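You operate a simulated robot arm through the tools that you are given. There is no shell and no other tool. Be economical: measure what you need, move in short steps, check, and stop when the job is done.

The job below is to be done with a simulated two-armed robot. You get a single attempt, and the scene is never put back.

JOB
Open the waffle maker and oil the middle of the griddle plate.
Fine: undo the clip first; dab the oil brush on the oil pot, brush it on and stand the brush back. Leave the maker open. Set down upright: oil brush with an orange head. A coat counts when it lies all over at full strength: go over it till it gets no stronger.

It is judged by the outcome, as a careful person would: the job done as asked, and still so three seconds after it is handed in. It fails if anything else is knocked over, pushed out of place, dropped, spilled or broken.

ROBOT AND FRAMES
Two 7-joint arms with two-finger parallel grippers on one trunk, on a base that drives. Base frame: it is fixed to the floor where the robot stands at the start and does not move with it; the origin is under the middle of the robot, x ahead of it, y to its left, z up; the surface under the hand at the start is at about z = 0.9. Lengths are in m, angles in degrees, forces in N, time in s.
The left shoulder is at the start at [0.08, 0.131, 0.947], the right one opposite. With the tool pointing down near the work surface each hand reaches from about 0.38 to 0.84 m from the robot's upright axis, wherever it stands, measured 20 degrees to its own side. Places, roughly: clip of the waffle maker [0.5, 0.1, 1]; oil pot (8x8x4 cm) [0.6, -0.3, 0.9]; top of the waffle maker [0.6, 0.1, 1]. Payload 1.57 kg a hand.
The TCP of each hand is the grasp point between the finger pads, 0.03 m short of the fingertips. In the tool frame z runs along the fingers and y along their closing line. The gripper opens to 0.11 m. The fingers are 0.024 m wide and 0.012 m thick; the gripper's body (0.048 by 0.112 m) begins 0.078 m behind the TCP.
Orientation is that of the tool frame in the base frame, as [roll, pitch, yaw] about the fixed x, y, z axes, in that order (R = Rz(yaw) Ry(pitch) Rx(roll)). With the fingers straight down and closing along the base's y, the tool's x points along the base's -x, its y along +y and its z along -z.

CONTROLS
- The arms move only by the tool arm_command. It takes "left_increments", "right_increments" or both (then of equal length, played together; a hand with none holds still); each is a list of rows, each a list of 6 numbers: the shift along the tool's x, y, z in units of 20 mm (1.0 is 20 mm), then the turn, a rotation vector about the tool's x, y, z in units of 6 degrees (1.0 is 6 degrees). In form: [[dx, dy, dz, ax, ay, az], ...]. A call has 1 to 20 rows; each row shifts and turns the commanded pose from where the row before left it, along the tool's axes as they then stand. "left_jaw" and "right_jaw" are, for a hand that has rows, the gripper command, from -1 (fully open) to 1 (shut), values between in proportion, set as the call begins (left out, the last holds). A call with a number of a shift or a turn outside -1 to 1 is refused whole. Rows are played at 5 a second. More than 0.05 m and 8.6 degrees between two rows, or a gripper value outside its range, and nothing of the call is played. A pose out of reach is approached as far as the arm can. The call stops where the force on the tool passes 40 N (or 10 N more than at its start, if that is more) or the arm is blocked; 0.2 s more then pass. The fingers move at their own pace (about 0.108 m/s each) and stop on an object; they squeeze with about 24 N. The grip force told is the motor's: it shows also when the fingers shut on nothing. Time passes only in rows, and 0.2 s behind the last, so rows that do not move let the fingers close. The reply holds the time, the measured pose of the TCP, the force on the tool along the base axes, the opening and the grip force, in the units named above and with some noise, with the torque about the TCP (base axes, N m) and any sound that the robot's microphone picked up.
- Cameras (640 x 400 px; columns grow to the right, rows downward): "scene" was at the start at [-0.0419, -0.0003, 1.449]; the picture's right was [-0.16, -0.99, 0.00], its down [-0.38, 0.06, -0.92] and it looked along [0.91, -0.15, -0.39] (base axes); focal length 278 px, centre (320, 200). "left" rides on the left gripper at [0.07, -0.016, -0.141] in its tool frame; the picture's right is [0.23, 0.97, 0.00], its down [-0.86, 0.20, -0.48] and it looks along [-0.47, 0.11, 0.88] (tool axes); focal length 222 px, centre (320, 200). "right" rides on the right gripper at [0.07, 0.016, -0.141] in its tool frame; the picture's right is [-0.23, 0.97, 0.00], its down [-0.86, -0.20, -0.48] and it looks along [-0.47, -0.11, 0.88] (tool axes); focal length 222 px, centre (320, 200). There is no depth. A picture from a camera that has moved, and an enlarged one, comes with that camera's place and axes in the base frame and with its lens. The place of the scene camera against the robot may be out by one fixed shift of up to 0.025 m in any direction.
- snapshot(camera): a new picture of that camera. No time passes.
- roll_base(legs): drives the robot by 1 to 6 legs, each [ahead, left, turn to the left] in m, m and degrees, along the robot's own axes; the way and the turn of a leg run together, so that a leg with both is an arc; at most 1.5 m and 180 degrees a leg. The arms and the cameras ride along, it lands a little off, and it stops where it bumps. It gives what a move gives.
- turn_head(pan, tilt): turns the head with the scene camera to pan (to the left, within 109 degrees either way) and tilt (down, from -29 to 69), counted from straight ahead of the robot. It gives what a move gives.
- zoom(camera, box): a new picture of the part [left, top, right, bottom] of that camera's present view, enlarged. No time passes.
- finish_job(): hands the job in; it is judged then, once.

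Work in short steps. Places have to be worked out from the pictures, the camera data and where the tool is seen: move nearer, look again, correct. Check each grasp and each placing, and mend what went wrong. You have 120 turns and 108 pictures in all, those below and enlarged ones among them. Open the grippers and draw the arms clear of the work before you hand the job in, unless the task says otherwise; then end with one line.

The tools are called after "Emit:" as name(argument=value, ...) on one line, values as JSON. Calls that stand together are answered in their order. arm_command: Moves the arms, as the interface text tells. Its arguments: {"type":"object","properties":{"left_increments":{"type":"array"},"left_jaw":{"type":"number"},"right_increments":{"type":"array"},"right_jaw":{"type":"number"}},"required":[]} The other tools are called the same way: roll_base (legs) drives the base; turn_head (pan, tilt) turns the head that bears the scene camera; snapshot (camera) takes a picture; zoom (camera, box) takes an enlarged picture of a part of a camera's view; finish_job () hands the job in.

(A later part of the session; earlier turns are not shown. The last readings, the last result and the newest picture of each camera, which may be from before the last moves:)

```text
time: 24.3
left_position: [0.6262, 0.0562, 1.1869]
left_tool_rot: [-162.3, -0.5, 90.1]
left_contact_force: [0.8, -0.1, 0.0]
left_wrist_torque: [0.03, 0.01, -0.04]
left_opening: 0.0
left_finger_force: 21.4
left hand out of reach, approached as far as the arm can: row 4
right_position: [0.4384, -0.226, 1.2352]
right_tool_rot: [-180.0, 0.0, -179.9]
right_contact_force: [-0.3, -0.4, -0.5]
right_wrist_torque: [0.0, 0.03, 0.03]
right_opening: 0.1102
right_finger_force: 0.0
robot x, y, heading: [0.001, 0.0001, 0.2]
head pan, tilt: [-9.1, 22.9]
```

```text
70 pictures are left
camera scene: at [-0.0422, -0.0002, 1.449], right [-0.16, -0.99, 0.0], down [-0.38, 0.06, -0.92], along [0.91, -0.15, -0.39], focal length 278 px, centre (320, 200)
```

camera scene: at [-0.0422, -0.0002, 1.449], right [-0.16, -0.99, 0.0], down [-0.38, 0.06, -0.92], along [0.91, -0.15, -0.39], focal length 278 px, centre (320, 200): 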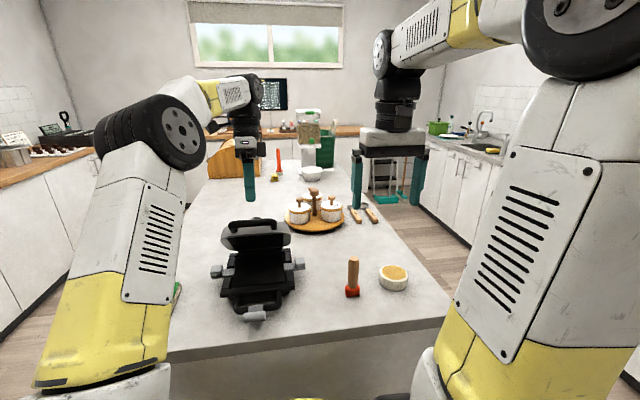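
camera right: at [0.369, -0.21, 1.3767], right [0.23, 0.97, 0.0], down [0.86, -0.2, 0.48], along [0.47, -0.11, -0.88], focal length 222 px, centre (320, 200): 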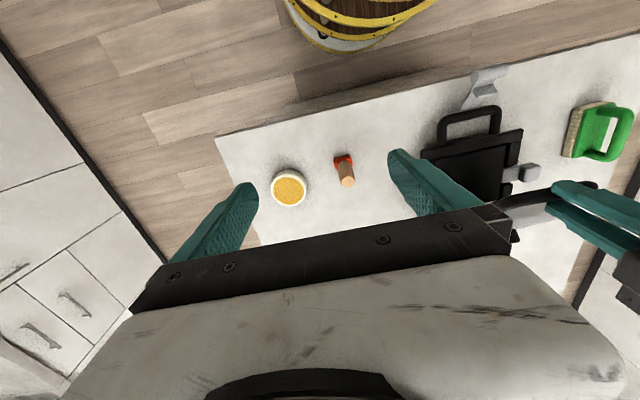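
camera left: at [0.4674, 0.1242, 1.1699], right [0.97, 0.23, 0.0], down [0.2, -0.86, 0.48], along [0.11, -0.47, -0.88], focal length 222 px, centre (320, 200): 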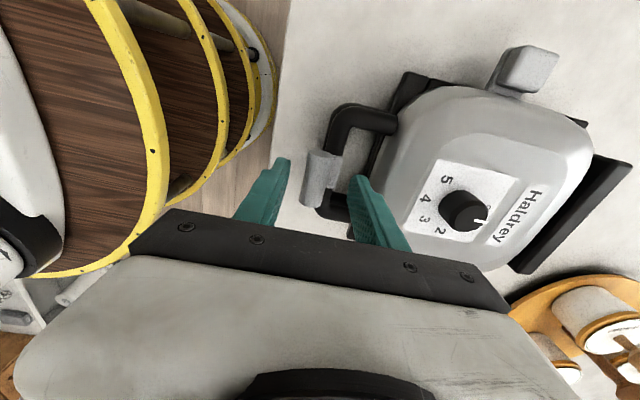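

The grip slipped off as the tilt ran out of reach. I check whether the lid stays up.

Emit:
zoom(camera="scene", box=[190, 160, 340, 330])

Emit:
snapshot(camera="left")

```text
2.35 times, centred on (265, 245) of scene
camera zoom: at [-0.0422, -0.0002, 1.449], right [-0.16, -0.99, 0.0], down [-0.38, 0.06, -0.92], along [0.91, -0.15, -0.39], focal length 655 px, centre (449, 94)
```

zoom: 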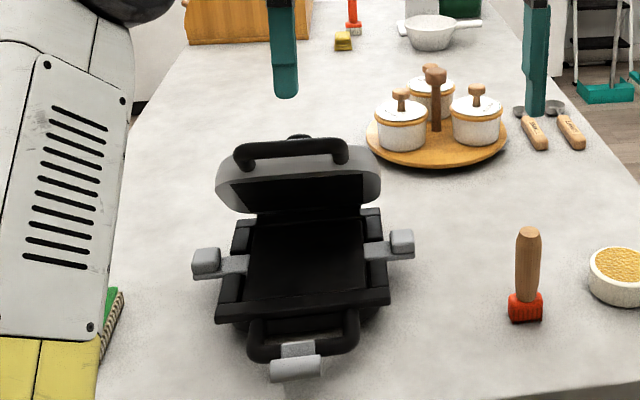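

```text
68 pictures are left
camera left: at [0.6542, 0.1245, 1.3293], right [0.93, 0.23, -0.29], down [0.34, -0.86, 0.39], along [-0.16, -0.46, -0.87], focal length 222 px, centre (320, 200)
```

left: 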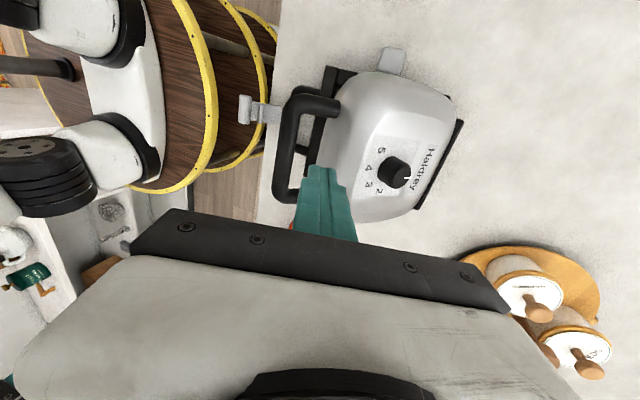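

The lid stays at about 45°. I back the closed hand off in front of the handle and tilt it so the fingers point forward-down, to push the lid from below.

Emit:
arm_command(left_increments=[[0, -1, 0, 0, 0, 0], [0, -1, 0, 0, 0, 0], [0, -1, 0, 0, 0, 0], [0, -1, 0, 0, 0, 0], [0, -1, 0, 0, 0, 0], [0, -1, 0, 0, 0, 0], [0, -1, 0, 0, 0, 0], [0, 0, 0, -1, 0, 0], [0, 0, 0, -1, 0, 0], [0, 0, 0, -1, 0, 0], [0, 0, 0, -1, 0, 0], [0, 0, 0, -1, 0, 0], [0, 0, 0, -1, 0, 0], [0, 0, 0, -1, 0, 0], [0, 0, 0, -1, 0, 0], [0, 0, 0, -1, 0, 0], [0, 0, 0, -1, 0, 0], [0, 0, 0, -0.5, 0, 0]], left_jaw=1)

Emit:
snapshot(camera="left")

```text
time: 28.1
left_position: [0.4941, 0.0533, 1.2362]
left_tool_rot: [137.1, -0.3, 90.1]
left_contact_force: [-0.2, -0.3, 0.5]
left_wrist_torque: [0.01, -0.02, 0.04]
left_opening: 0.0001
left_finger_force: 21.4
right_position: [0.4379, -0.2267, 1.2363]
right_tool_rot: [179.9, 0.0, -179.9]
right_contact_force: [0.1, -0.1, 0.8]
right_wrist_torque: [-0.01, -0.01, 0.0]
right_opening: 0.1099
right_finger_force: 0.2
robot x, y, heading: [0.0022, 0.0005, 0.2]
head pan, tilt: [-9.1, 22.9]
```

```text
67 pictures are left
camera left: at [0.3856, 0.1227, 1.33], right [0.71, 0.22, 0.67], down [-0.18, -0.86, 0.48], along [0.68, -0.46, -0.57], focal length 222 px, centre (320, 200)
```

left: 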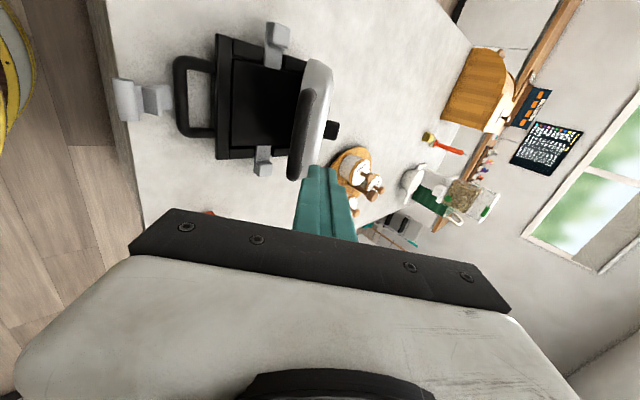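

The lid and griddle are visible now. I zoom in to locate the lid bar and judge the angle.

Emit:
zoom(camera="left", box=[160, 0, 380, 190])

Emit:
zoom(camera="scene", box=[190, 160, 340, 330])

```text
2.11 times, centred on (270, 95) of left
camera zoom: at [0.3856, 0.1227, 1.33], right [0.71, 0.22, 0.67], down [-0.18, -0.86, 0.48], along [0.68, -0.46, -0.57], focal length 468 px, centre (425, 421)
```

zoom: 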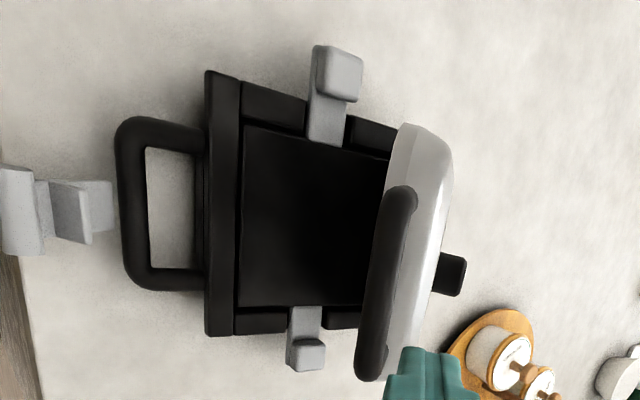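

```text
2.35 times, centred on (265, 245) of scene
camera zoom: at [-0.0422, -0.0001, 1.449], right [-0.16, -0.99, 0.0], down [-0.38, 0.06, -0.92], along [0.91, -0.15, -0.39], focal length 655 px, centre (449, 94)
```

zoom: 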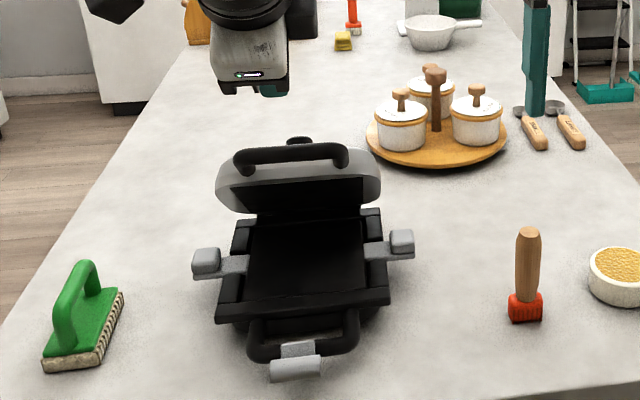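

The bar is near [0.58, 0.055, 1.11]. I go down in front of it, then move forward beneath it along the push direction.

Emit:
arm_command(left_increments=[[0, -0.853, 0.914, 0, 0, 0], [0, -0.853, 0.914, 0, 0, 0], [0, -0.853, 0.914, 0, 0, 0], [0, -0.853, 0.914, 0, 0, 0], [0, -0.853, 0.914, 0, 0, 0], [0, -0.853, 0.914, 0, 0, 0], [0, 0.5, 0.75, 0, 0, 0], [0, 0.5, 0.75, 0, 0, 0], [0, 0.5, 0, 0, 0, 0], [0, 0.5, 0, 0, 0, 0]])

Emit:
snapshot(camera="left")

Emit:
snapshot(camera="scene")

```text
time: 30.3
left_position: [0.5444, 0.0553, 1.0919]
left_tool_rot: [137.1, -0.4, 90.1]
left_contact_force: [0.5, 0.1, 0.0]
left_wrist_torque: [0.02, 0.01, -0.04]
left_opening: 0.0
left_finger_force: 21.2
right_position: [0.4372, -0.2264, 1.2358]
right_tool_rot: [-180.0, 0.0, -179.9]
right_contact_force: [-0.3, 0.8, 0.8]
right_wrist_torque: [0.01, -0.03, 0.01]
right_opening: 0.1102
right_finger_force: 0.2
robot x, y, heading: [-0.0009, 0.0001, -0.0]
head pan, tilt: [-9.1, 22.9]
```

```text
64 pictures are left
camera left: at [0.4367, 0.1244, 1.1854], right [0.71, 0.22, 0.66], down [-0.18, -0.86, 0.48], along [0.68, -0.46, -0.57], focal length 222 px, centre (320, 200)
```

left: 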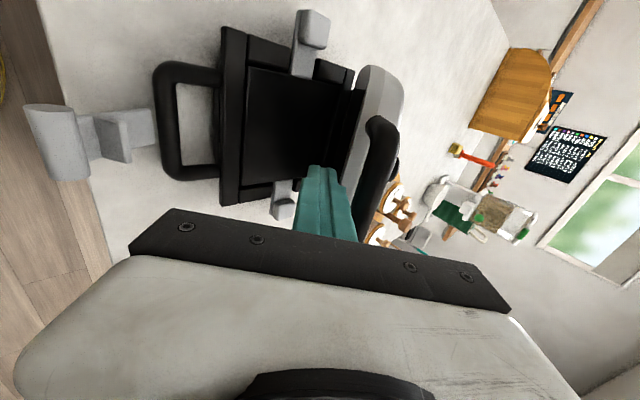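

```text
63 pictures are left
camera scene: at [-0.0422, -0.0002, 1.449], right [-0.16, -0.99, 0.0], down [-0.38, 0.06, -0.92], along [0.91, -0.15, -0.39], focal length 278 px, centre (320, 200)
```

scene: 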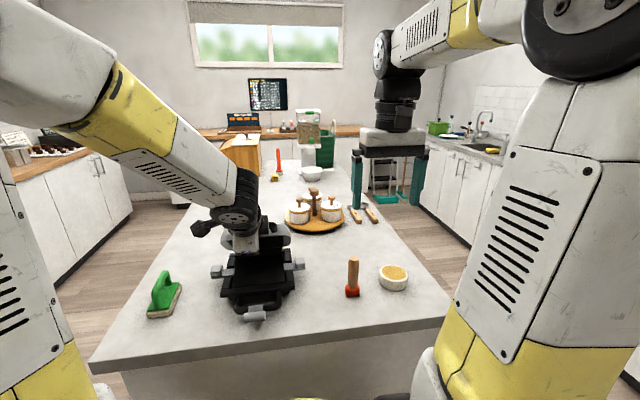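

The fingers are just under the bar. I push along its arc.

Emit:
arm_command(left_increments=[[0, 0.5, 0, 0, 0, 0], [0, 0.98, 0.05, 0, 0, 0], [0, 0.97, 0.14, 0, 0, 0], [0, 0.955, 0.22, 0, 0, 0], [0, 0.93, 0.3, 0, 0, 0]])

Emit:
snapshot(camera="left")

Emit:
zoom(camera="scene", box=[190, 160, 340, 330])

```text
time: 31.5
left_position: [0.6202, 0.056, 1.1402]
left_tool_rot: [137.1, -0.3, 90.2]
left_contact_force: [-3.4, 0.3, 2.7]
left_wrist_torque: [0.0, 0.04, -0.09]
left_opening: 0.0003
left_finger_force: 21.8
right_position: [0.4389, -0.2259, 1.236]
right_tool_rot: [180.0, -0.1, -179.8]
right_contact_force: [-0.2, -0.3, 0.8]
right_wrist_torque: [-0.02, 0.01, -0.02]
right_opening: 0.11
right_finger_force: 0.0
robot x, y, heading: [0.0022, 0.0013, 0.1]
head pan, tilt: [-9.1, 22.9]
```

```text
62 pictures are left
camera left: at [0.5115, 0.1249, 1.2336], right [0.71, 0.22, 0.66], down [-0.18, -0.86, 0.48], along [0.68, -0.46, -0.57], focal length 222 px, centre (320, 200)
```

left: 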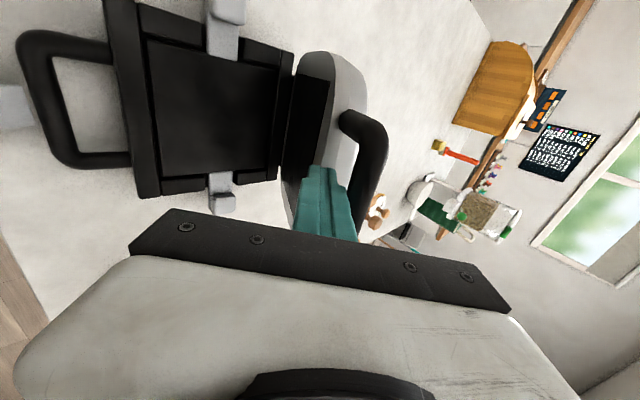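

```text
2.35 times, centred on (265, 245) of scene
camera zoom: at [-0.0425, -0.0002, 1.449], right [-0.16, -0.99, 0.0], down [-0.38, 0.06, -0.92], along [0.91, -0.15, -0.39], focal length 655 px, centre (449, 94)
```

zoom: 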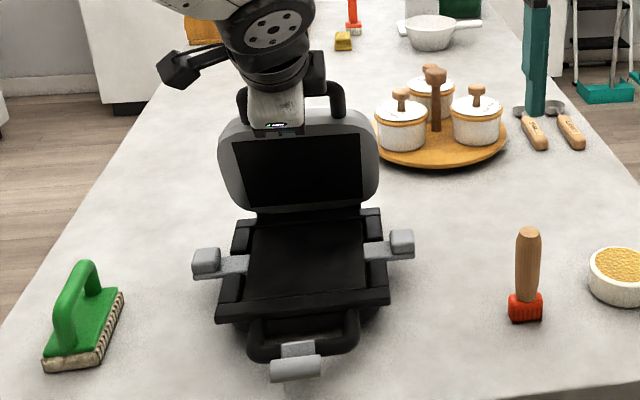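

The lid is now at about 70°. I continue pushing.

Emit:
arm_command(left_increments=[[0, 0.9, 0.3, 0, 0, 0], [0, 0.87, 0.35, 0, 0, 0], [0, 0.82, 0.45, 0, 0, 0], [0, 0.77, 0.5, 0, 0, 0]])

Emit:
snapshot(camera="left")

Emit:
zoom(camera="scene", box=[190, 160, 340, 330])

```text
time: 32.5
left_position: [0.6892, 0.0577, 1.1615]
left_tool_rot: [137.2, -0.3, 90.2]
left_contact_force: [-1.1, 1.0, 2.6]
left_wrist_torque: [-0.02, 0.01, 0.04]
left_opening: 0.0
left_finger_force: 20.5
right_position: [0.4374, -0.2251, 1.2361]
right_tool_rot: [-180.0, 0.0, -180.0]
right_contact_force: [0.4, -0.1, -0.6]
right_wrist_torque: [0.02, -0.03, 0.01]
right_opening: 0.1098
right_finger_force: 0.1
robot x, y, heading: [0.0002, 0.0005, 0.3]
head pan, tilt: [-9.1, 22.9]
```

```text
60 pictures are left
camera left: at [0.5808, 0.1258, 1.2552], right [0.71, 0.23, 0.66], down [-0.18, -0.86, 0.48], along [0.68, -0.46, -0.57], focal length 222 px, centre (320, 200)
```

left: 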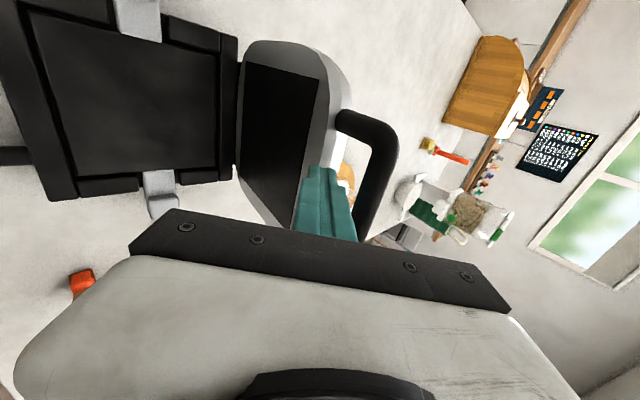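

```text
2.35 times, centred on (265, 245) of scene
camera zoom: at [-0.0423, -0.0001, 1.449], right [-0.16, -0.99, 0.0], down [-0.38, 0.06, -0.92], along [0.91, -0.15, -0.39], focal length 655 px, centre (449, 94)
```

zoom: 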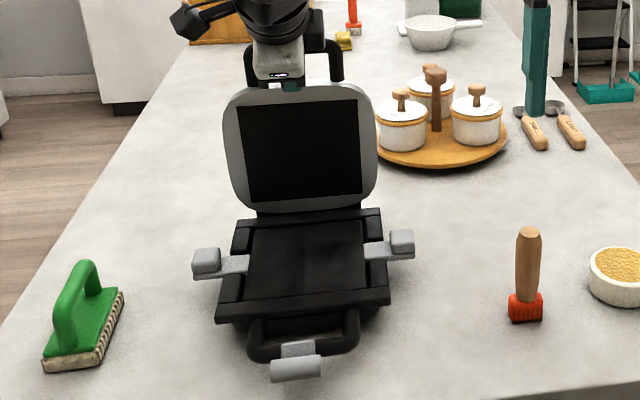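

The lid is near vertical. I push a little past it, watching for the stop.

Emit:
arm_command(left_increments=[[0, 0.6, 0.5, 0, 0, 0], [0, 0.6, 0.55, 0, 0, 0], [0, 0.5, 0.55, 0, 0, 0]])

Emit:
snapshot(camera="left")

```text
time: 33.3
left_position: [0.7358, 0.0552, 1.1597]
left_tool_rot: [137.1, -0.3, 90.1]
left_contact_force: [-1.2, 2.2, 2.0]
left_wrist_torque: [0.11, -0.05, 0.05]
left_opening: 0.0001
left_finger_force: 21.6
right_position: [0.4375, -0.2257, 1.2362]
right_tool_rot: [-180.0, 0.0, -180.0]
right_contact_force: [1.0, 0.8, -0.1]
right_wrist_torque: [-0.02, -0.05, 0.01]
right_opening: 0.1099
right_finger_force: 0.0
robot x, y, heading: [-0.0002, 0.0022, 0.4]
head pan, tilt: [-9.1, 22.9]
```

```text
58 pictures are left
camera left: at [0.6278, 0.1242, 1.2545], right [0.71, 0.22, 0.66], down [-0.18, -0.86, 0.48], along [0.68, -0.46, -0.57], focal length 222 px, centre (320, 200)
```

left: 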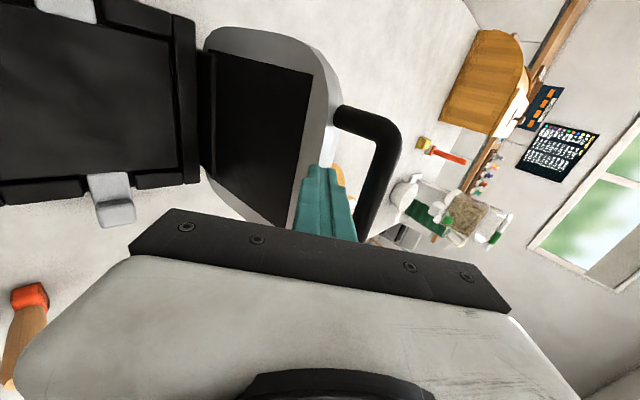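

The lid is past vertical. I withdraw the left hand and check that it stays.

Emit:
arm_command(left_increments=[[0, -0.1, -1, 0, 0, 0], [0, -0.1, -1, 0, 0, 0], [0, 0, -1, 0, 0, 0], [0, 0, -1, 0, 0, 0], [0, 0, -1, 0, 0, 0], [1, -0.73, -0.68, 0, 0, 0], [1, -0.73, -0.68, 0, 0, 0], [1, -0.73, -0.68, 0, 0, 0], [1, -0.73, -0.68, 0, 0, 0], [1, -0.73, -0.68, 0, 0, 0], [1, -0.73, -0.68, 0, 0, 0], [1, -0.73, -0.68, 0, 0, 0], [1, -0.73, -0.68, 0, 0, 0]])

Emit:
snapshot(camera="scene")

Emit:
snapshot(camera="left")

```text
time: 36.1
left_position: [0.5043, 0.215, 1.2344]
left_tool_rot: [137.2, -0.3, 90.1]
left_contact_force: [0.7, 0.3, -0.1]
left_wrist_torque: [0.05, 0.01, 0.02]
left_opening: 0.0001
left_finger_force: 21.1
right_position: [0.4378, -0.2264, 1.2356]
right_tool_rot: [-179.9, 0.0, 180.0]
right_contact_force: [-0.4, -0.6, -0.7]
right_wrist_torque: [0.05, 0.0, -0.02]
right_opening: 0.1099
right_finger_force: 0.2
robot x, y, heading: [0.0015, 0.0011, 0.1]
head pan, tilt: [-9.1, 22.9]
```

```text
57 pictures are left
camera scene: at [-0.042, -0.0003, 1.449], right [-0.16, -0.99, 0.0], down [-0.38, 0.06, -0.92], along [0.91, -0.15, -0.39], focal length 278 px, centre (320, 200)
```

scene: 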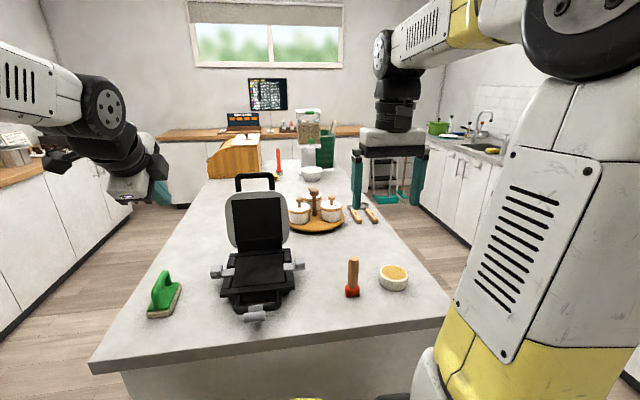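

```text
56 pictures are left
camera left: at [0.3953, 0.2839, 1.3283], right [0.71, 0.22, 0.66], down [-0.18, -0.86, 0.48], along [0.68, -0.46, -0.57], focal length 222 px, centre (320, 200)
```

left: 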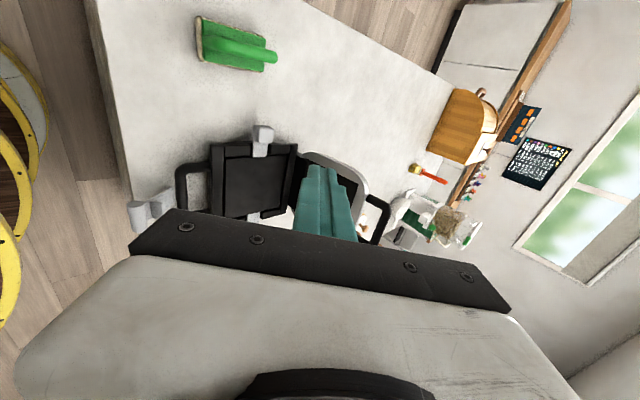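

The lid stays open. The brush is at about [0.537, -0.198], handle top at z ≈ 1.016, and the pot at [0.564, -0.327]. I move the right hand above the brush.

Emit:
arm_command(right_increments=[[-0.71, 0.2, 0.97, 0, 0, 0], [-0.71, 0.2, 0.97, 0, 0, 0], [-0.71, 0.2, 0.97, 0, 0, 0], [-0.71, 0.2, 0.97, 0, 0, 0], [-0.71, 0.2, 0.97, 0, 0, 0], [-0.71, 0.2, 0.97, 0, 0, 0], [-0.71, 0.2, 0.97, 0, 0, 0]], right_jaw=-0.1)

Emit:
snapshot(camera="right")

Emit:
zoom(camera="scene", box=[320, 220, 440, 315])

```text
time: 37.7
left_position: [0.5028, 0.2148, 1.2336]
left_tool_rot: [137.1, -0.2, 90.1]
left_contact_force: [-0.4, -0.1, 0.5]
left_wrist_torque: [0.02, 0.0, 0.02]
left_opening: 0.0002
left_finger_force: 21.2
right_position: [0.5344, -0.1966, 1.1001]
right_tool_rot: [-180.0, 0.0, -180.0]
right_contact_force: [-0.5, 0.4, 0.3]
right_wrist_torque: [-0.03, -0.01, -0.01]
right_opening: 0.0603
right_finger_force: 0.1
robot x, y, heading: [-0.0007, -0.0034, 0.2]
head pan, tilt: [-9.1, 22.9]
```

```text
55 pictures are left
camera right: at [0.4661, -0.1798, 1.2408], right [0.23, 0.97, 0.0], down [0.86, -0.2, 0.48], along [0.47, -0.11, -0.88], focal length 222 px, centre (320, 200)
```

right: 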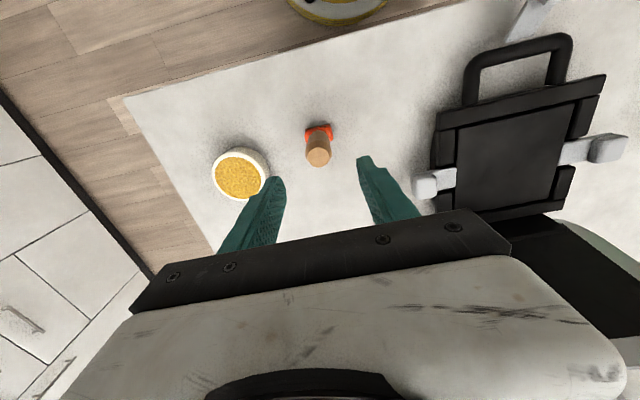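

```text
4.21 times, centred on (380, 268) of scene
camera zoom: at [-0.0425, -0.0002, 1.449], right [-0.16, -0.99, 0.0], down [-0.38, 0.06, -0.92], along [0.91, -0.15, -0.39], focal length 1172 px, centre (67, -84)
```

zoom: 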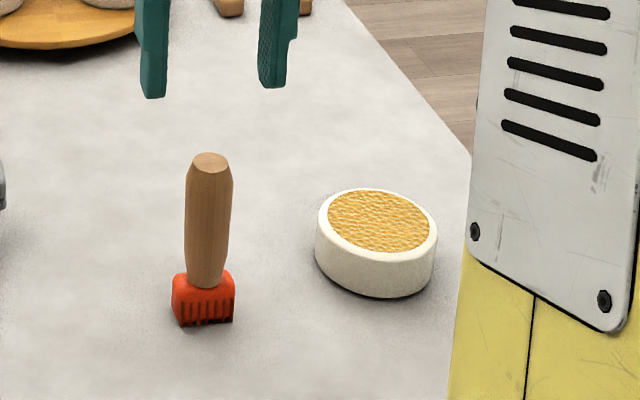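

I enlarge the right view to fix the brush and pot positions.

Emit:
zoom(camera="right", box=[200, 105, 360, 205])

Emit:
zoom(camera="right", box=[400, 20, 640, 220])

```text
4.00 times, centred on (280, 155) of right
camera zoom: at [0.4661, -0.1798, 1.2408], right [0.23, 0.97, 0.0], down [0.86, -0.2, 0.48], along [0.47, -0.11, -0.88], focal length 888 px, centre (480, 380)
```

zoom: 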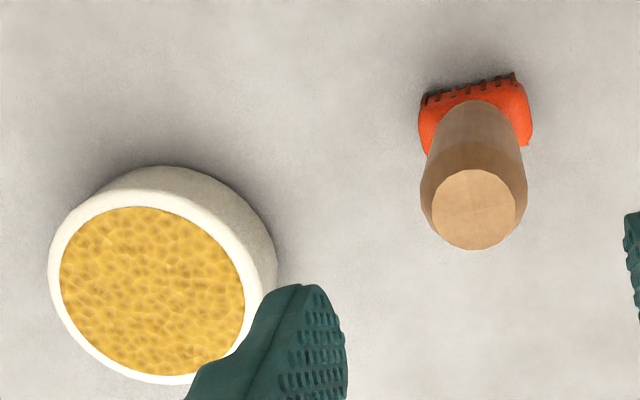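

```text
2.00 times, centred on (520, 120) of right
camera zoom: at [0.4661, -0.1798, 1.2408], right [0.23, 0.97, 0.0], down [0.86, -0.2, 0.48], along [0.47, -0.11, -0.88], focal length 444 px, centre (-80, 360)
```

zoom: 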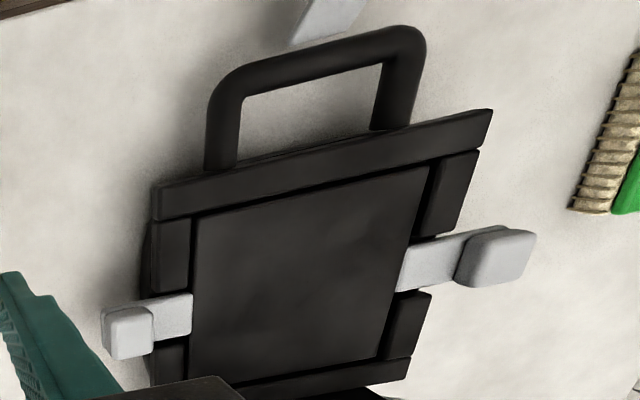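

The brush is right under the hand. I descend to z ≈ 0.99 and close.

Emit:
arm_command(right_increments=[[0, 0, 1, 0, 0, 0], [0, 0, 1, 0, 0, 0], [0, 0, 1, 0, 0, 0], [0, 0, 1, 0, 0, 0], [0, 0, 1, 0, 0, 0], [0, 0, 0.5, 0, 0, 0]])

Emit:
arm_command(right_increments=[[0, 0, 0, 0, 0, 0], [0, 0, 0, 0, 0, 0], [0, 0, 0, 0, 0, 0]], right_jaw=1)

Emit:
snapshot(camera="right")

```text
time: 39.1
left_position: [0.504, 0.215, 1.2333]
left_tool_rot: [137.0, -0.2, 90.1]
left_contact_force: [0.2, 1.2, -0.6]
left_wrist_torque: [0.02, 0.0, 0.02]
left_opening: 0.0001
left_finger_force: 21.1
right_position: [0.5363, -0.1976, 0.9909]
right_tool_rot: [-180.0, 0.0, -179.9]
right_contact_force: [-0.2, 0.5, -0.5]
right_wrist_torque: [0.02, -0.02, 0.01]
right_opening: 0.0606
right_finger_force: 0.0
robot x, y, heading: [-0.0044, -0.0011, 0.1]
head pan, tilt: [-9.1, 22.9]
```

```text
time: 39.9
left_position: [0.5046, 0.2156, 1.2337]
left_tool_rot: [137.0, -0.3, 90.1]
left_contact_force: [0.2, 0.0, -0.1]
left_wrist_torque: [-0.01, 0.02, 0.01]
left_opening: 0.0
left_finger_force: 21.3
right_position: [0.5382, -0.1967, 0.9914]
right_tool_rot: [-180.0, 0.0, -179.9]
right_contact_force: [0.1, 0.8, 0.2]
right_wrist_torque: [0.03, 0.01, -0.01]
right_opening: 0.0257
right_finger_force: 24.1
robot x, y, heading: [0.0007, -0.0036, 0.3]
head pan, tilt: [-9.1, 22.9]
```

```text
51 pictures are left
camera right: at [0.4674, -0.1816, 1.1325], right [0.23, 0.97, 0.0], down [0.86, -0.2, 0.48], along [0.47, -0.11, -0.88], focal length 222 px, centre (320, 200)
```

right: 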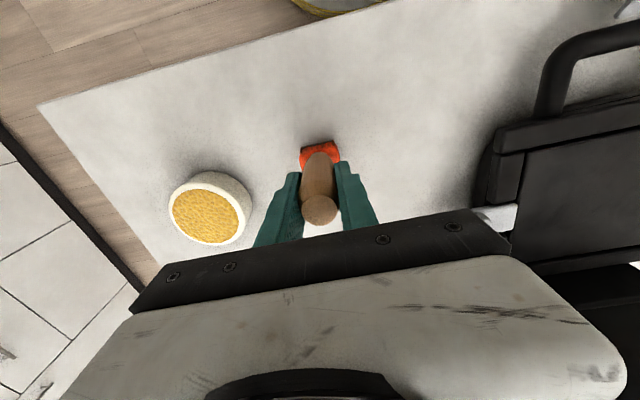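

The brush is gripped. I lift it and move over the pot.

Emit:
arm_command(right_increments=[[0, 0, -0.9, 0, 0, 0], [0, 0, -0.9, 0, 0, 0], [0, 0, -0.9, 0, 0, 0], [0, 0, -0.9, 0, 0, 0], [-0.18, -0.92, 0, 0, 0, 0], [-0.18, -0.92, 0, 0, 0, 0], [-0.18, -0.92, 0, 0, 0, 0], [-0.18, -0.92, 0, 0, 0, 0], [-0.18, -0.92, 0, 0, 0, 0], [-0.18, -0.92, 0, 0, 0, 0], [-0.18, -0.92, 0, 0, 0, 0]])

Emit:
zoom(camera="right", box=[200, 90, 440, 250])

Emit:
zoom(camera="scene", box=[320, 200, 460, 315])

```text
time: 42.3
left_position: [0.5037, 0.2152, 1.2335]
left_tool_rot: [137.2, -0.2, 90.1]
left_contact_force: [-0.3, -0.4, -0.2]
left_wrist_torque: [-0.02, 0.02, 0.01]
left_opening: 0.0004
left_finger_force: 21.3
right_position: [0.5631, -0.3252, 1.0602]
right_tool_rot: [-180.0, 0.0, -179.9]
right_contact_force: [0.5, -0.2, -1.3]
right_wrist_torque: [-0.03, -0.02, -0.02]
right_opening: 0.0255
right_finger_force: 24.0
robot x, y, heading: [0.0, -0.0001, -0.1]
head pan, tilt: [-9.1, 22.9]
```

```text
2.50 times, centred on (320, 170) of right
camera zoom: at [0.4941, -0.3095, 1.2009], right [0.23, 0.97, 0.0], down [0.86, -0.2, 0.48], along [0.47, -0.11, -0.88], focal length 555 px, centre (320, 275)
```

zoom: 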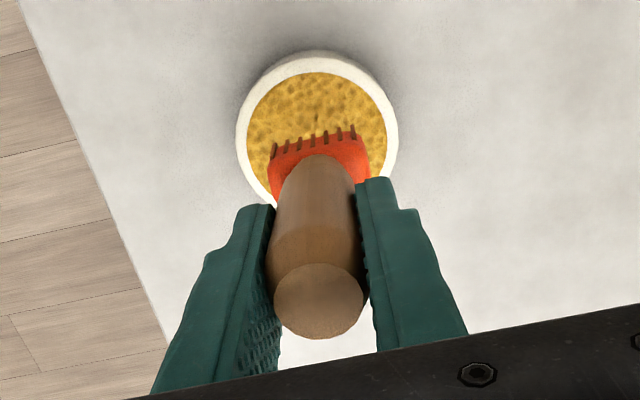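

```text
3.48 times, centred on (390, 258) of scene
camera zoom: at [-0.0422, 0.0, 1.449], right [-0.16, -0.99, 0.0], down [-0.38, 0.06, -0.92], along [0.91, -0.15, -0.39], focal length 968 px, centre (76, 0)
```

zoom: 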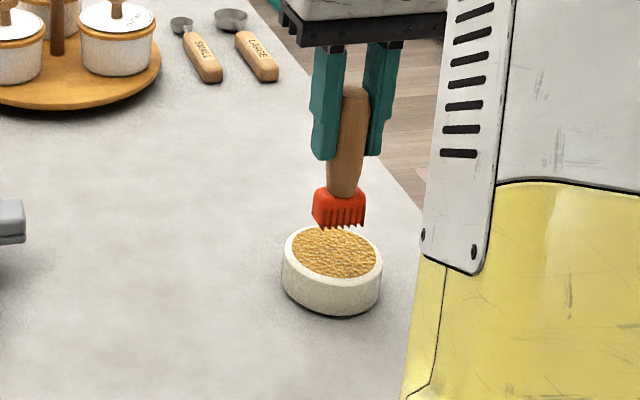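

Centred over the pot. I lower until it touches the oil.

Emit:
arm_command(right_increments=[[0, 0, 0.7, 0, 0, 0], [0, 0, 0.5, 0, 0, 0], [0, 0, 0.25, 0, 0, 0], [0, 0, 0.25, 0, 0, 0]])

Emit:
zoom(camera="scene", box=[350, 230, 420, 300])

```text
time: 43.3
left_position: [0.5036, 0.2149, 1.2341]
left_tool_rot: [137.0, -0.3, 90.2]
left_contact_force: [-0.3, 0.1, -0.3]
left_wrist_torque: [0.01, -0.02, -0.03]
left_opening: 0.0
left_finger_force: 21.4
right_position: [0.5615, -0.3247, 1.0277]
right_tool_rot: [-180.0, -0.1, -180.0]
right_contact_force: [-1.2, -0.2, 4.9]
right_wrist_torque: [0.04, 0.15, 0.03]
right_opening: 0.0255
right_finger_force: 23.6
robot x, y, heading: [0.0028, -0.0035, 0.4]
head pan, tilt: [-9.1, 22.9]
```

```text
5.71 times, centred on (385, 265) of scene
camera zoom: at [-0.0424, -0.0001, 1.449], right [-0.16, -0.99, 0.0], down [-0.38, 0.06, -0.92], along [0.91, -0.15, -0.39], focal length 1591 px, centre (-51, -171)
```

zoom: 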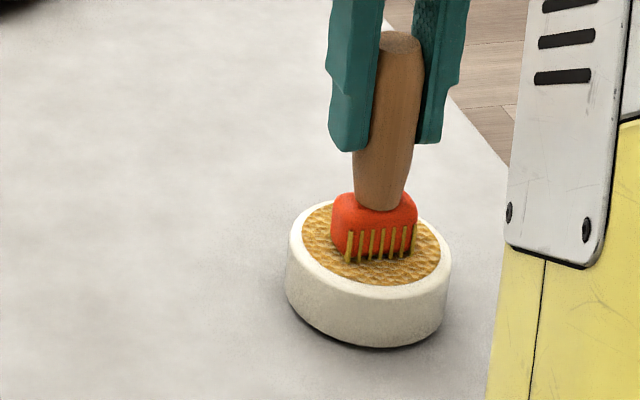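

The bristles are loaded with oil. I lift, and carry the brush over the griddle while moving the left hand further aside.

Emit:
arm_command(right_increments=[[0, 0, 0, 0, 0, 0], [0, 0, -1, 0, 0, 0], [0, 0, -1, 0, 0, 0], [0, 0, -1, 0, 0, 0], [0, 0, -1, 0, 0, 0], [-0.2, 1, 0, 0, 0, 0], [-0.2, 1, 0, 0, 0, 0], [-0.2, 1, 0, 0, 0, 0], [-0.2, 1, 0, 0, 0, 0], [-0.2, 1, 0, 0, 0, 0], [-0.2, 1, 0, 0, 0, 0], [-0.2, 1, 0, 0, 0, 0], [-0.2, 1, 0, 0, 0, 0], [-0.2, 1, 0, 0, 0, 0], [-0.2, 1, 0, 0, 0, 0], [-0.2, 1, 0, 0, 0, 0], [-0.2, 1, 0, 0, 0, 0], [-0.2, 1, 0, 0, 0, 0], [-0.2, 1, 0, 0, 0, 0], [-0.2, 1, 0, 0, 0, 0]], left_increments=[[0, 0, 0, 0, 0, 0], [1, 0, 0, 0, 0, 0], [1, 0, 0, 0, 0, 0], [1, 0, 0, 0, 0, 0], [1, 0, 0, 0, 0, 0], [0, 0, 0, 0, 0, 0], [0, 0, 0, 0, 0, 0], [0, 0, 0, 0, 0, 0], [0, 0, 0, 0, 0, 0], [0, 0, 0, 0, 0, 0], [0, 0, 0, 0, 0, 0], [0, 0, 0, 0, 0, 0], [0, 0, 0, 0, 0, 0], [0, 0, 0, 0, 0, 0], [0, 0, 0, 0, 0, 0], [0, 0, 0, 0, 0, 0], [0, 0, 0, 0, 0, 0], [0, 0, 0, 0, 0, 0], [0, 0, 0, 0, 0, 0], [0, 0, 0, 0, 0, 0]])

Emit:
snapshot(camera="right")

Emit:
snapshot(camera="scene")

```text
time: 47.5
left_position: [0.5008, 0.2941, 1.2346]
left_tool_rot: [137.1, -0.2, 90.1]
left_contact_force: [-0.4, -0.9, -0.6]
left_wrist_torque: [0.03, 0.03, -0.01]
left_opening: 0.0001
left_finger_force: 21.1
right_position: [0.6218, -0.0272, 1.1076]
right_tool_rot: [179.9, 0.0, -180.0]
right_contact_force: [-1.0, -0.2, -1.7]
right_wrist_torque: [0.04, -0.01, 0.05]
right_opening: 0.0254
right_finger_force: 23.6
robot x, y, heading: [-0.002, 0.0018, 0.1]
head pan, tilt: [-9.1, 22.9]
```

```text
47 pictures are left
camera right: at [0.5519, -0.0117, 1.2477], right [0.23, 0.97, 0.0], down [0.85, -0.2, 0.48], along [0.47, -0.11, -0.88], focal length 222 px, centre (320, 200)
```

right: 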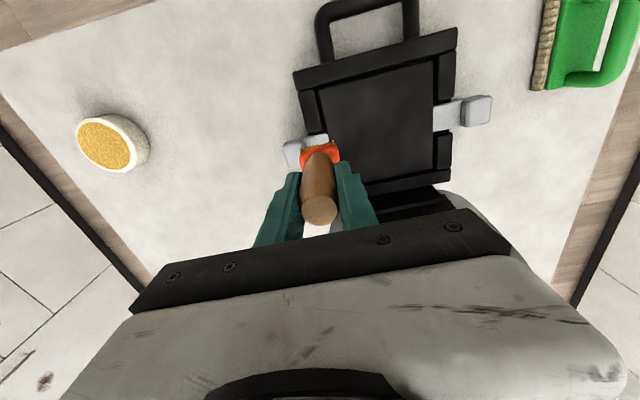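

```text
46 pictures are left
camera scene: at [-0.0422, -0.0003, 1.449], right [-0.16, -0.99, 0.0], down [-0.38, 0.06, -0.92], along [0.91, -0.15, -0.39], focal length 278 px, centre (320, 200)
```

scene: 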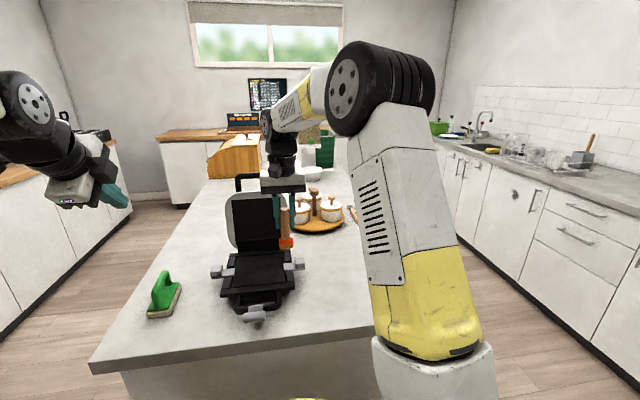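

The plate centre is about [0.63, 0.055]. I move there and lower to contact.

Emit:
arm_command(right_increments=[[-0.1, 1, 0, 0, 0, 0], [-0.1, 1, 0, 0, 0, 0], [-0.1, 1, 0, 0, 0, 0], [-0.1, 1, 0, 0, 0, 0], [0, 0, 1, 0, 0, 0], [0, 0, 1, 0, 0, 0], [0, 0, 0.6, 0, 0, 0]])

Emit:
zoom(camera="scene", box=[200, 190, 320, 320])

Emit:
zoom(camera="right", box=[200, 40, 440, 240])

```text
time: 49.1
left_position: [0.5003, 0.2957, 1.2337]
left_tool_rot: [137.1, -0.3, 90.1]
left_contact_force: [1.1, 0.4, -0.4]
left_wrist_torque: [0.0, 0.02, -0.02]
left_opening: 0.0
left_finger_force: 21.4
right_position: [0.631, 0.0525, 1.0548]
right_tool_rot: [-180.0, -0.1, -180.0]
right_contact_force: [0.4, 0.3, -0.9]
right_wrist_torque: [0.02, -0.03, 0.03]
right_opening: 0.0254
right_finger_force: 23.9
robot x, y, heading: [-0.0006, 0.0032, 0.3]
head pan, tilt: [-9.1, 22.9]
```

```text
3.08 times, centred on (260, 255) of scene
camera zoom: at [-0.0422, -0.0001, 1.449], right [-0.16, -0.99, 0.0], down [-0.38, 0.06, -0.92], along [0.91, -0.15, -0.39], focal length 857 px, centre (505, 31)
```

zoom: 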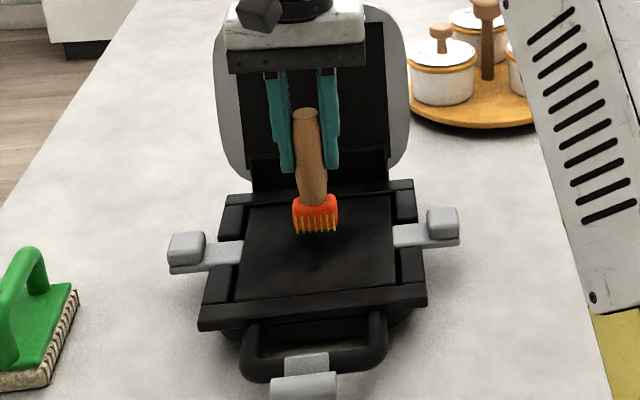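

```text
2.00 times, centred on (320, 140) of right
camera zoom: at [0.5623, 0.0687, 1.196], right [0.23, 0.97, 0.0], down [0.86, -0.2, 0.48], along [0.47, -0.11, -0.88], focal length 444 px, centre (320, 320)
```

zoom: 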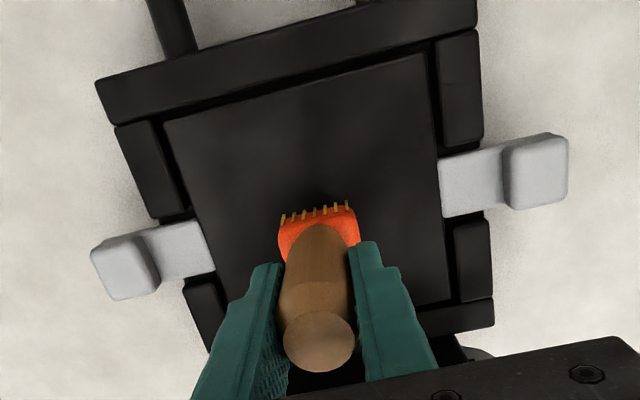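

Well aligned over the middle. I lower in small steps to contact.

Emit:
arm_command(right_increments=[[0, 0, 0.5, 0, 0, 0], [0, 0, 0.3, 0, 0, 0], [0, 0, 0.2, 0, 0, 0], [0, 0, 0.2, 0, 0, 0]])

Emit:
zoom(camera="scene", box=[220, 220, 300, 310])

```text
time: 50.1
left_position: [0.4986, 0.2954, 1.2344]
left_tool_rot: [137.2, -0.4, 90.1]
left_contact_force: [0.4, 0.2, 0.0]
left_wrist_torque: [-0.01, -0.01, -0.03]
left_opening: 0.0001
left_finger_force: 21.4
right_position: [0.6325, 0.0538, 1.0344]
right_tool_rot: [179.9, 0.3, 180.0]
right_contact_force: [-2.1, -1.4, 19.8]
right_wrist_torque: [-0.14, 0.14, 0.0]
right_opening: 0.0251
right_finger_force: 24.0
robot x, y, heading: [-0.0003, 0.0022, -0.1]
head pan, tilt: [-9.1, 22.9]
```

```text
4.44 times, centred on (260, 265) of scene
camera zoom: at [-0.0429, -0.0002, 1.449], right [-0.16, -0.99, 0.0], down [-0.38, 0.06, -0.92], along [0.91, -0.15, -0.39], focal length 1237 px, centre (587, -89)
```

zoom: 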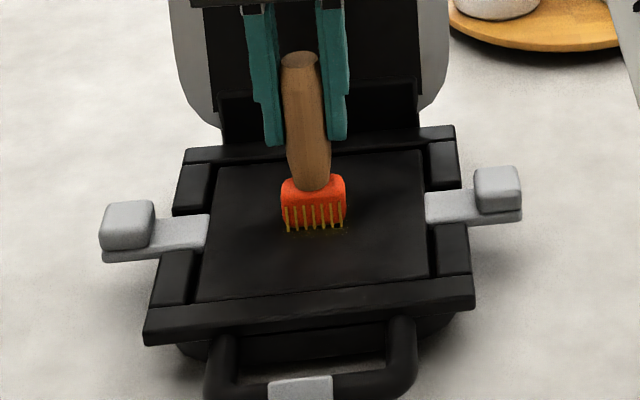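

Contact made with oil showing on the plate. I ease the pressure slightly and begin strokes fore-and-aft.

Emit:
arm_command(right_increments=[[0, 0, -0.12, 0, 0, 0], [-0.6, 0, 0, 0, 0, 0], [-0.6, 0, 0, 0, 0, 0], [-0.6, 0, 0, 0, 0, 0], [0.6, 0, 0, 0, 0, 0], [0.6, 0, 0, 0, 0, 0], [0.6, 0, 0, 0, 0, 0], [0.6, 0, 0, 0, 0, 0], [0.6, 0, 0, 0, 0, 0], [0.6, 0, 0, 0, 0, 0], [-0.6, 0, 0, 0, 0, 0], [-0.6, 0, 0, 0, 0, 0], [-0.6, 0, 0, 0, 0, 0]])

Emit:
zoom(camera="scene", box=[220, 220, 300, 310])

```text
time: 52.9
left_position: [0.4999, 0.2954, 1.2331]
left_tool_rot: [137.1, -0.3, 90.1]
left_contact_force: [0.4, 0.1, 0.0]
left_wrist_torque: [0.01, -0.01, 0.02]
left_opening: 0.0001
left_finger_force: 21.6
right_position: [0.6309, 0.0548, 1.0345]
right_tool_rot: [-180.0, 0.0, -179.9]
right_contact_force: [-2.9, 0.9, 9.5]
right_wrist_torque: [0.01, 0.21, -0.03]
right_opening: 0.0254
right_finger_force: 24.1
robot x, y, heading: [-0.0017, -0.0008, 0.1]
head pan, tilt: [-9.1, 22.9]
```

```text
4.44 times, centred on (260, 265) of scene
camera zoom: at [-0.0428, -0.0001, 1.449], right [-0.16, -0.99, 0.0], down [-0.38, 0.06, -0.92], along [0.91, -0.15, -0.39], focal length 1237 px, centre (587, -89)
```

zoom: 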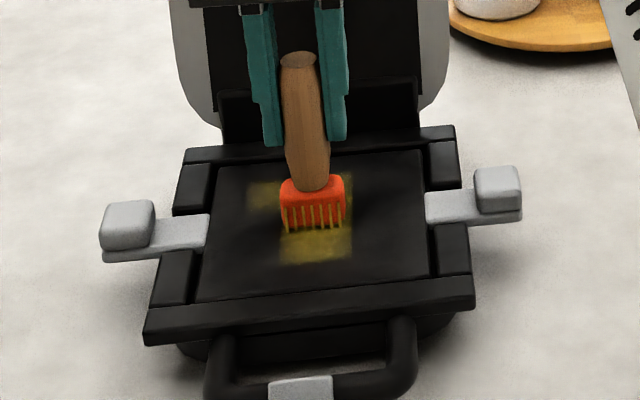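

Oil is going on well (bristles give visible yellow). I widen with strokes to the left side.

Emit:
arm_command(right_increments=[[0, 0.9, 0, 0, 0, 0], [-1, 0, 0, 0, 0, 0], [-1, 0, 0, 0, 0, 0], [1, 0, 0, 0, 0, 0], [1, 0, 0, 0, 0, 0], [1, 0, 0, 0, 0, 0], [1, 0, 0, 0, 0, 0], [0, 0.9, 0, 0, 0, 0], [-1, 0, 0, 0, 0, 0], [-1, 0, 0, 0, 0, 0], [-1, 0, 0, 0, 0, 0], [-1, 0, 0, 0, 0, 0], [0, -0.6, 0, 0, 0, 0], [1, 0, 0, 0, 0, 0], [1, 0, 0, 0, 0, 0], [1, 0, 0, 0, 0, 0], [1, 0, 0, 0, 0, 0], [0, -0.6, 0, 0, 0, 0], [-1, 0, 0, 0, 0, 0], [-1, 0, 0, 0, 0, 0]])

Emit:
zoom(camera="scene", box=[220, 220, 300, 310])

```text
time: 57.1
left_position: [0.5005, 0.295, 1.2341]
left_tool_rot: [137.1, -0.3, 90.1]
left_contact_force: [-0.3, -0.1, 0.2]
left_wrist_torque: [0.0, 0.02, 0.02]
left_opening: 0.0002
left_finger_force: 21.9
right_position: [0.63, 0.0654, 1.0331]
right_tool_rot: [-180.0, 0.0, -180.0]
right_contact_force: [-1.6, 0.7, 3.2]
right_wrist_torque: [0.0, -0.01, 0.02]
right_opening: 0.0257
right_finger_force: 24.2
robot x, y, heading: [-0.0019, 0.0006, 0.1]
head pan, tilt: [-9.1, 22.9]
```

```text
4.44 times, centred on (260, 265) of scene
camera zoom: at [-0.0425, -0.0001, 1.449], right [-0.16, -0.99, 0.0], down [-0.38, 0.06, -0.92], along [0.91, -0.15, -0.39], focal length 1237 px, centre (587, -89)
```

zoom: 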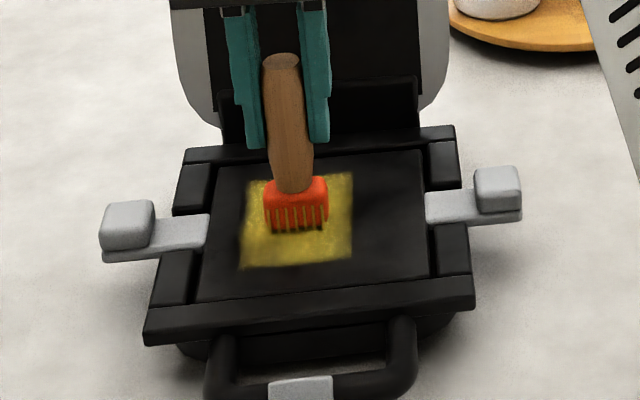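

The left half is coated. Now I do the right side the same way.

Emit:
arm_command(right_increments=[[0, -0.9, 0.05, 0, 0, 0], [0, -0.6, 0, 0, 0, 0], [-1, 0, 0, 0, 0, 0], [-1, 0, 0, 0, 0, 0], [1, 0, 0, 0, 0, 0], [1, 0, 0, 0, 0, 0], [1, 0, 0, 0, 0, 0], [1, 0, 0, 0, 0, 0], [0, -1, 0, 0, 0, 0], [-1, 0, 0, 0, 0, 0], [-1, 0, 0, 0, 0, 0], [-1, 0, 0, 0, 0, 0], [-1, 0, 0, 0, 0, 0], [0, 0.6, 0, 0, 0, 0], [1, 0, 0, 0, 0, 0], [1, 0, 0, 0, 0, 0], [1, 0, 0, 0, 0, 0], [1, 0, 0, 0, 0, 0], [-1, 0, 0, 0, 0, 0], [-1, 0, 0, 0, 0, 0]])

Emit:
zoom(camera="scene", box=[220, 220, 300, 310])

```text
time: 61.3
left_position: [0.5009, 0.2955, 1.2336]
left_tool_rot: [137.2, -0.3, 90.1]
left_contact_force: [-0.5, 1.0, -0.6]
left_wrist_torque: [-0.02, -0.02, 0.02]
left_opening: 0.0
left_finger_force: 20.7
right_position: [0.6296, 0.0276, 1.0344]
right_tool_rot: [-179.9, -0.1, 179.9]
right_contact_force: [-0.6, 0.0, 1.6]
right_wrist_torque: [0.05, 0.09, 0.03]
right_opening: 0.0256
right_finger_force: 23.7
robot x, y, heading: [-0.0018, 0.0018, 0.0]
head pan, tilt: [-9.1, 22.9]
```

```text
4.44 times, centred on (260, 265) of scene
camera zoom: at [-0.0425, -0.0001, 1.449], right [-0.16, -0.99, 0.0], down [-0.38, 0.06, -0.92], along [0.91, -0.15, -0.39], focal length 1237 px, centre (587, -89)
```

zoom: 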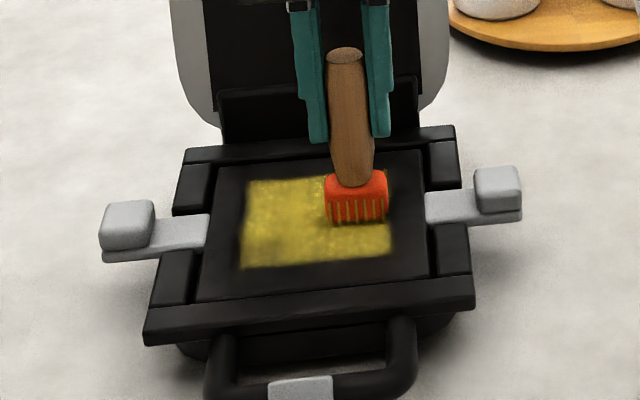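

The middle is covered but uneven, and the force is light. I press 1 mm more and zigzag over it again.

Emit:
arm_command(right_increments=[[-1, -0.3, 0.05, 0, 0, 0], [-1, -0.3, 0.03, 0, 0, 0], [1, 0.1, 0, 0, 0, 0], [1, 0.1, 0, 0, 0, 0], [1, 0.1, 0, 0, 0, 0], [1, 0.1, 0, 0, 0, 0], [-1, 0.25, 0, 0, 0, 0], [-1, 0.25, 0, 0, 0, 0], [-1, 0.25, 0, 0, 0, 0], [-1, 0.25, 0, 0, 0, 0], [1, 0.25, 0, 0, 0, 0], [1, 0.25, 0, 0, 0, 0], [1, 0.25, 0, 0, 0, 0], [1, 0.25, 0, 0, 0, 0], [-1, 0.25, 0, 0, 0, 0], [-1, 0.25, 0, 0, 0, 0], [-1, 0.25, 0, 0, 0, 0], [-1, 0.25, 0, 0, 0, 0], [1, 0.2, 0, 0, 0, 0], [1, 0.2, 0, 0, 0, 0]])

Emit:
zoom(camera="scene", box=[220, 220, 300, 310])

```text
time: 65.5
left_position: [0.4997, 0.2944, 1.2342]
left_tool_rot: [137.1, -0.3, 90.1]
left_contact_force: [0.6, 0.0, 0.6]
left_wrist_torque: [0.01, 0.03, -0.02]
left_opening: 0.0001
left_finger_force: 21.1
right_position: [0.6285, 0.0935, 1.032]
right_tool_rot: [-179.9, 0.0, 179.9]
right_contact_force: [0.4, 0.4, 8.3]
right_wrist_torque: [-0.02, 0.05, 0.03]
right_opening: 0.0256
right_finger_force: 23.7
robot x, y, heading: [0.0016, 0.0017, 0.1]
head pan, tilt: [-9.1, 22.9]
```

```text
4.44 times, centred on (260, 265) of scene
camera zoom: at [-0.0422, -0.0001, 1.449], right [-0.16, -0.99, 0.0], down [-0.38, 0.06, -0.92], along [0.91, -0.15, -0.39], focal length 1237 px, centre (587, -89)
```

zoom: 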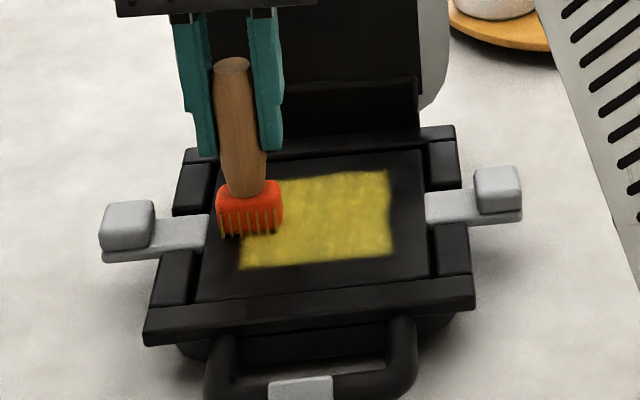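

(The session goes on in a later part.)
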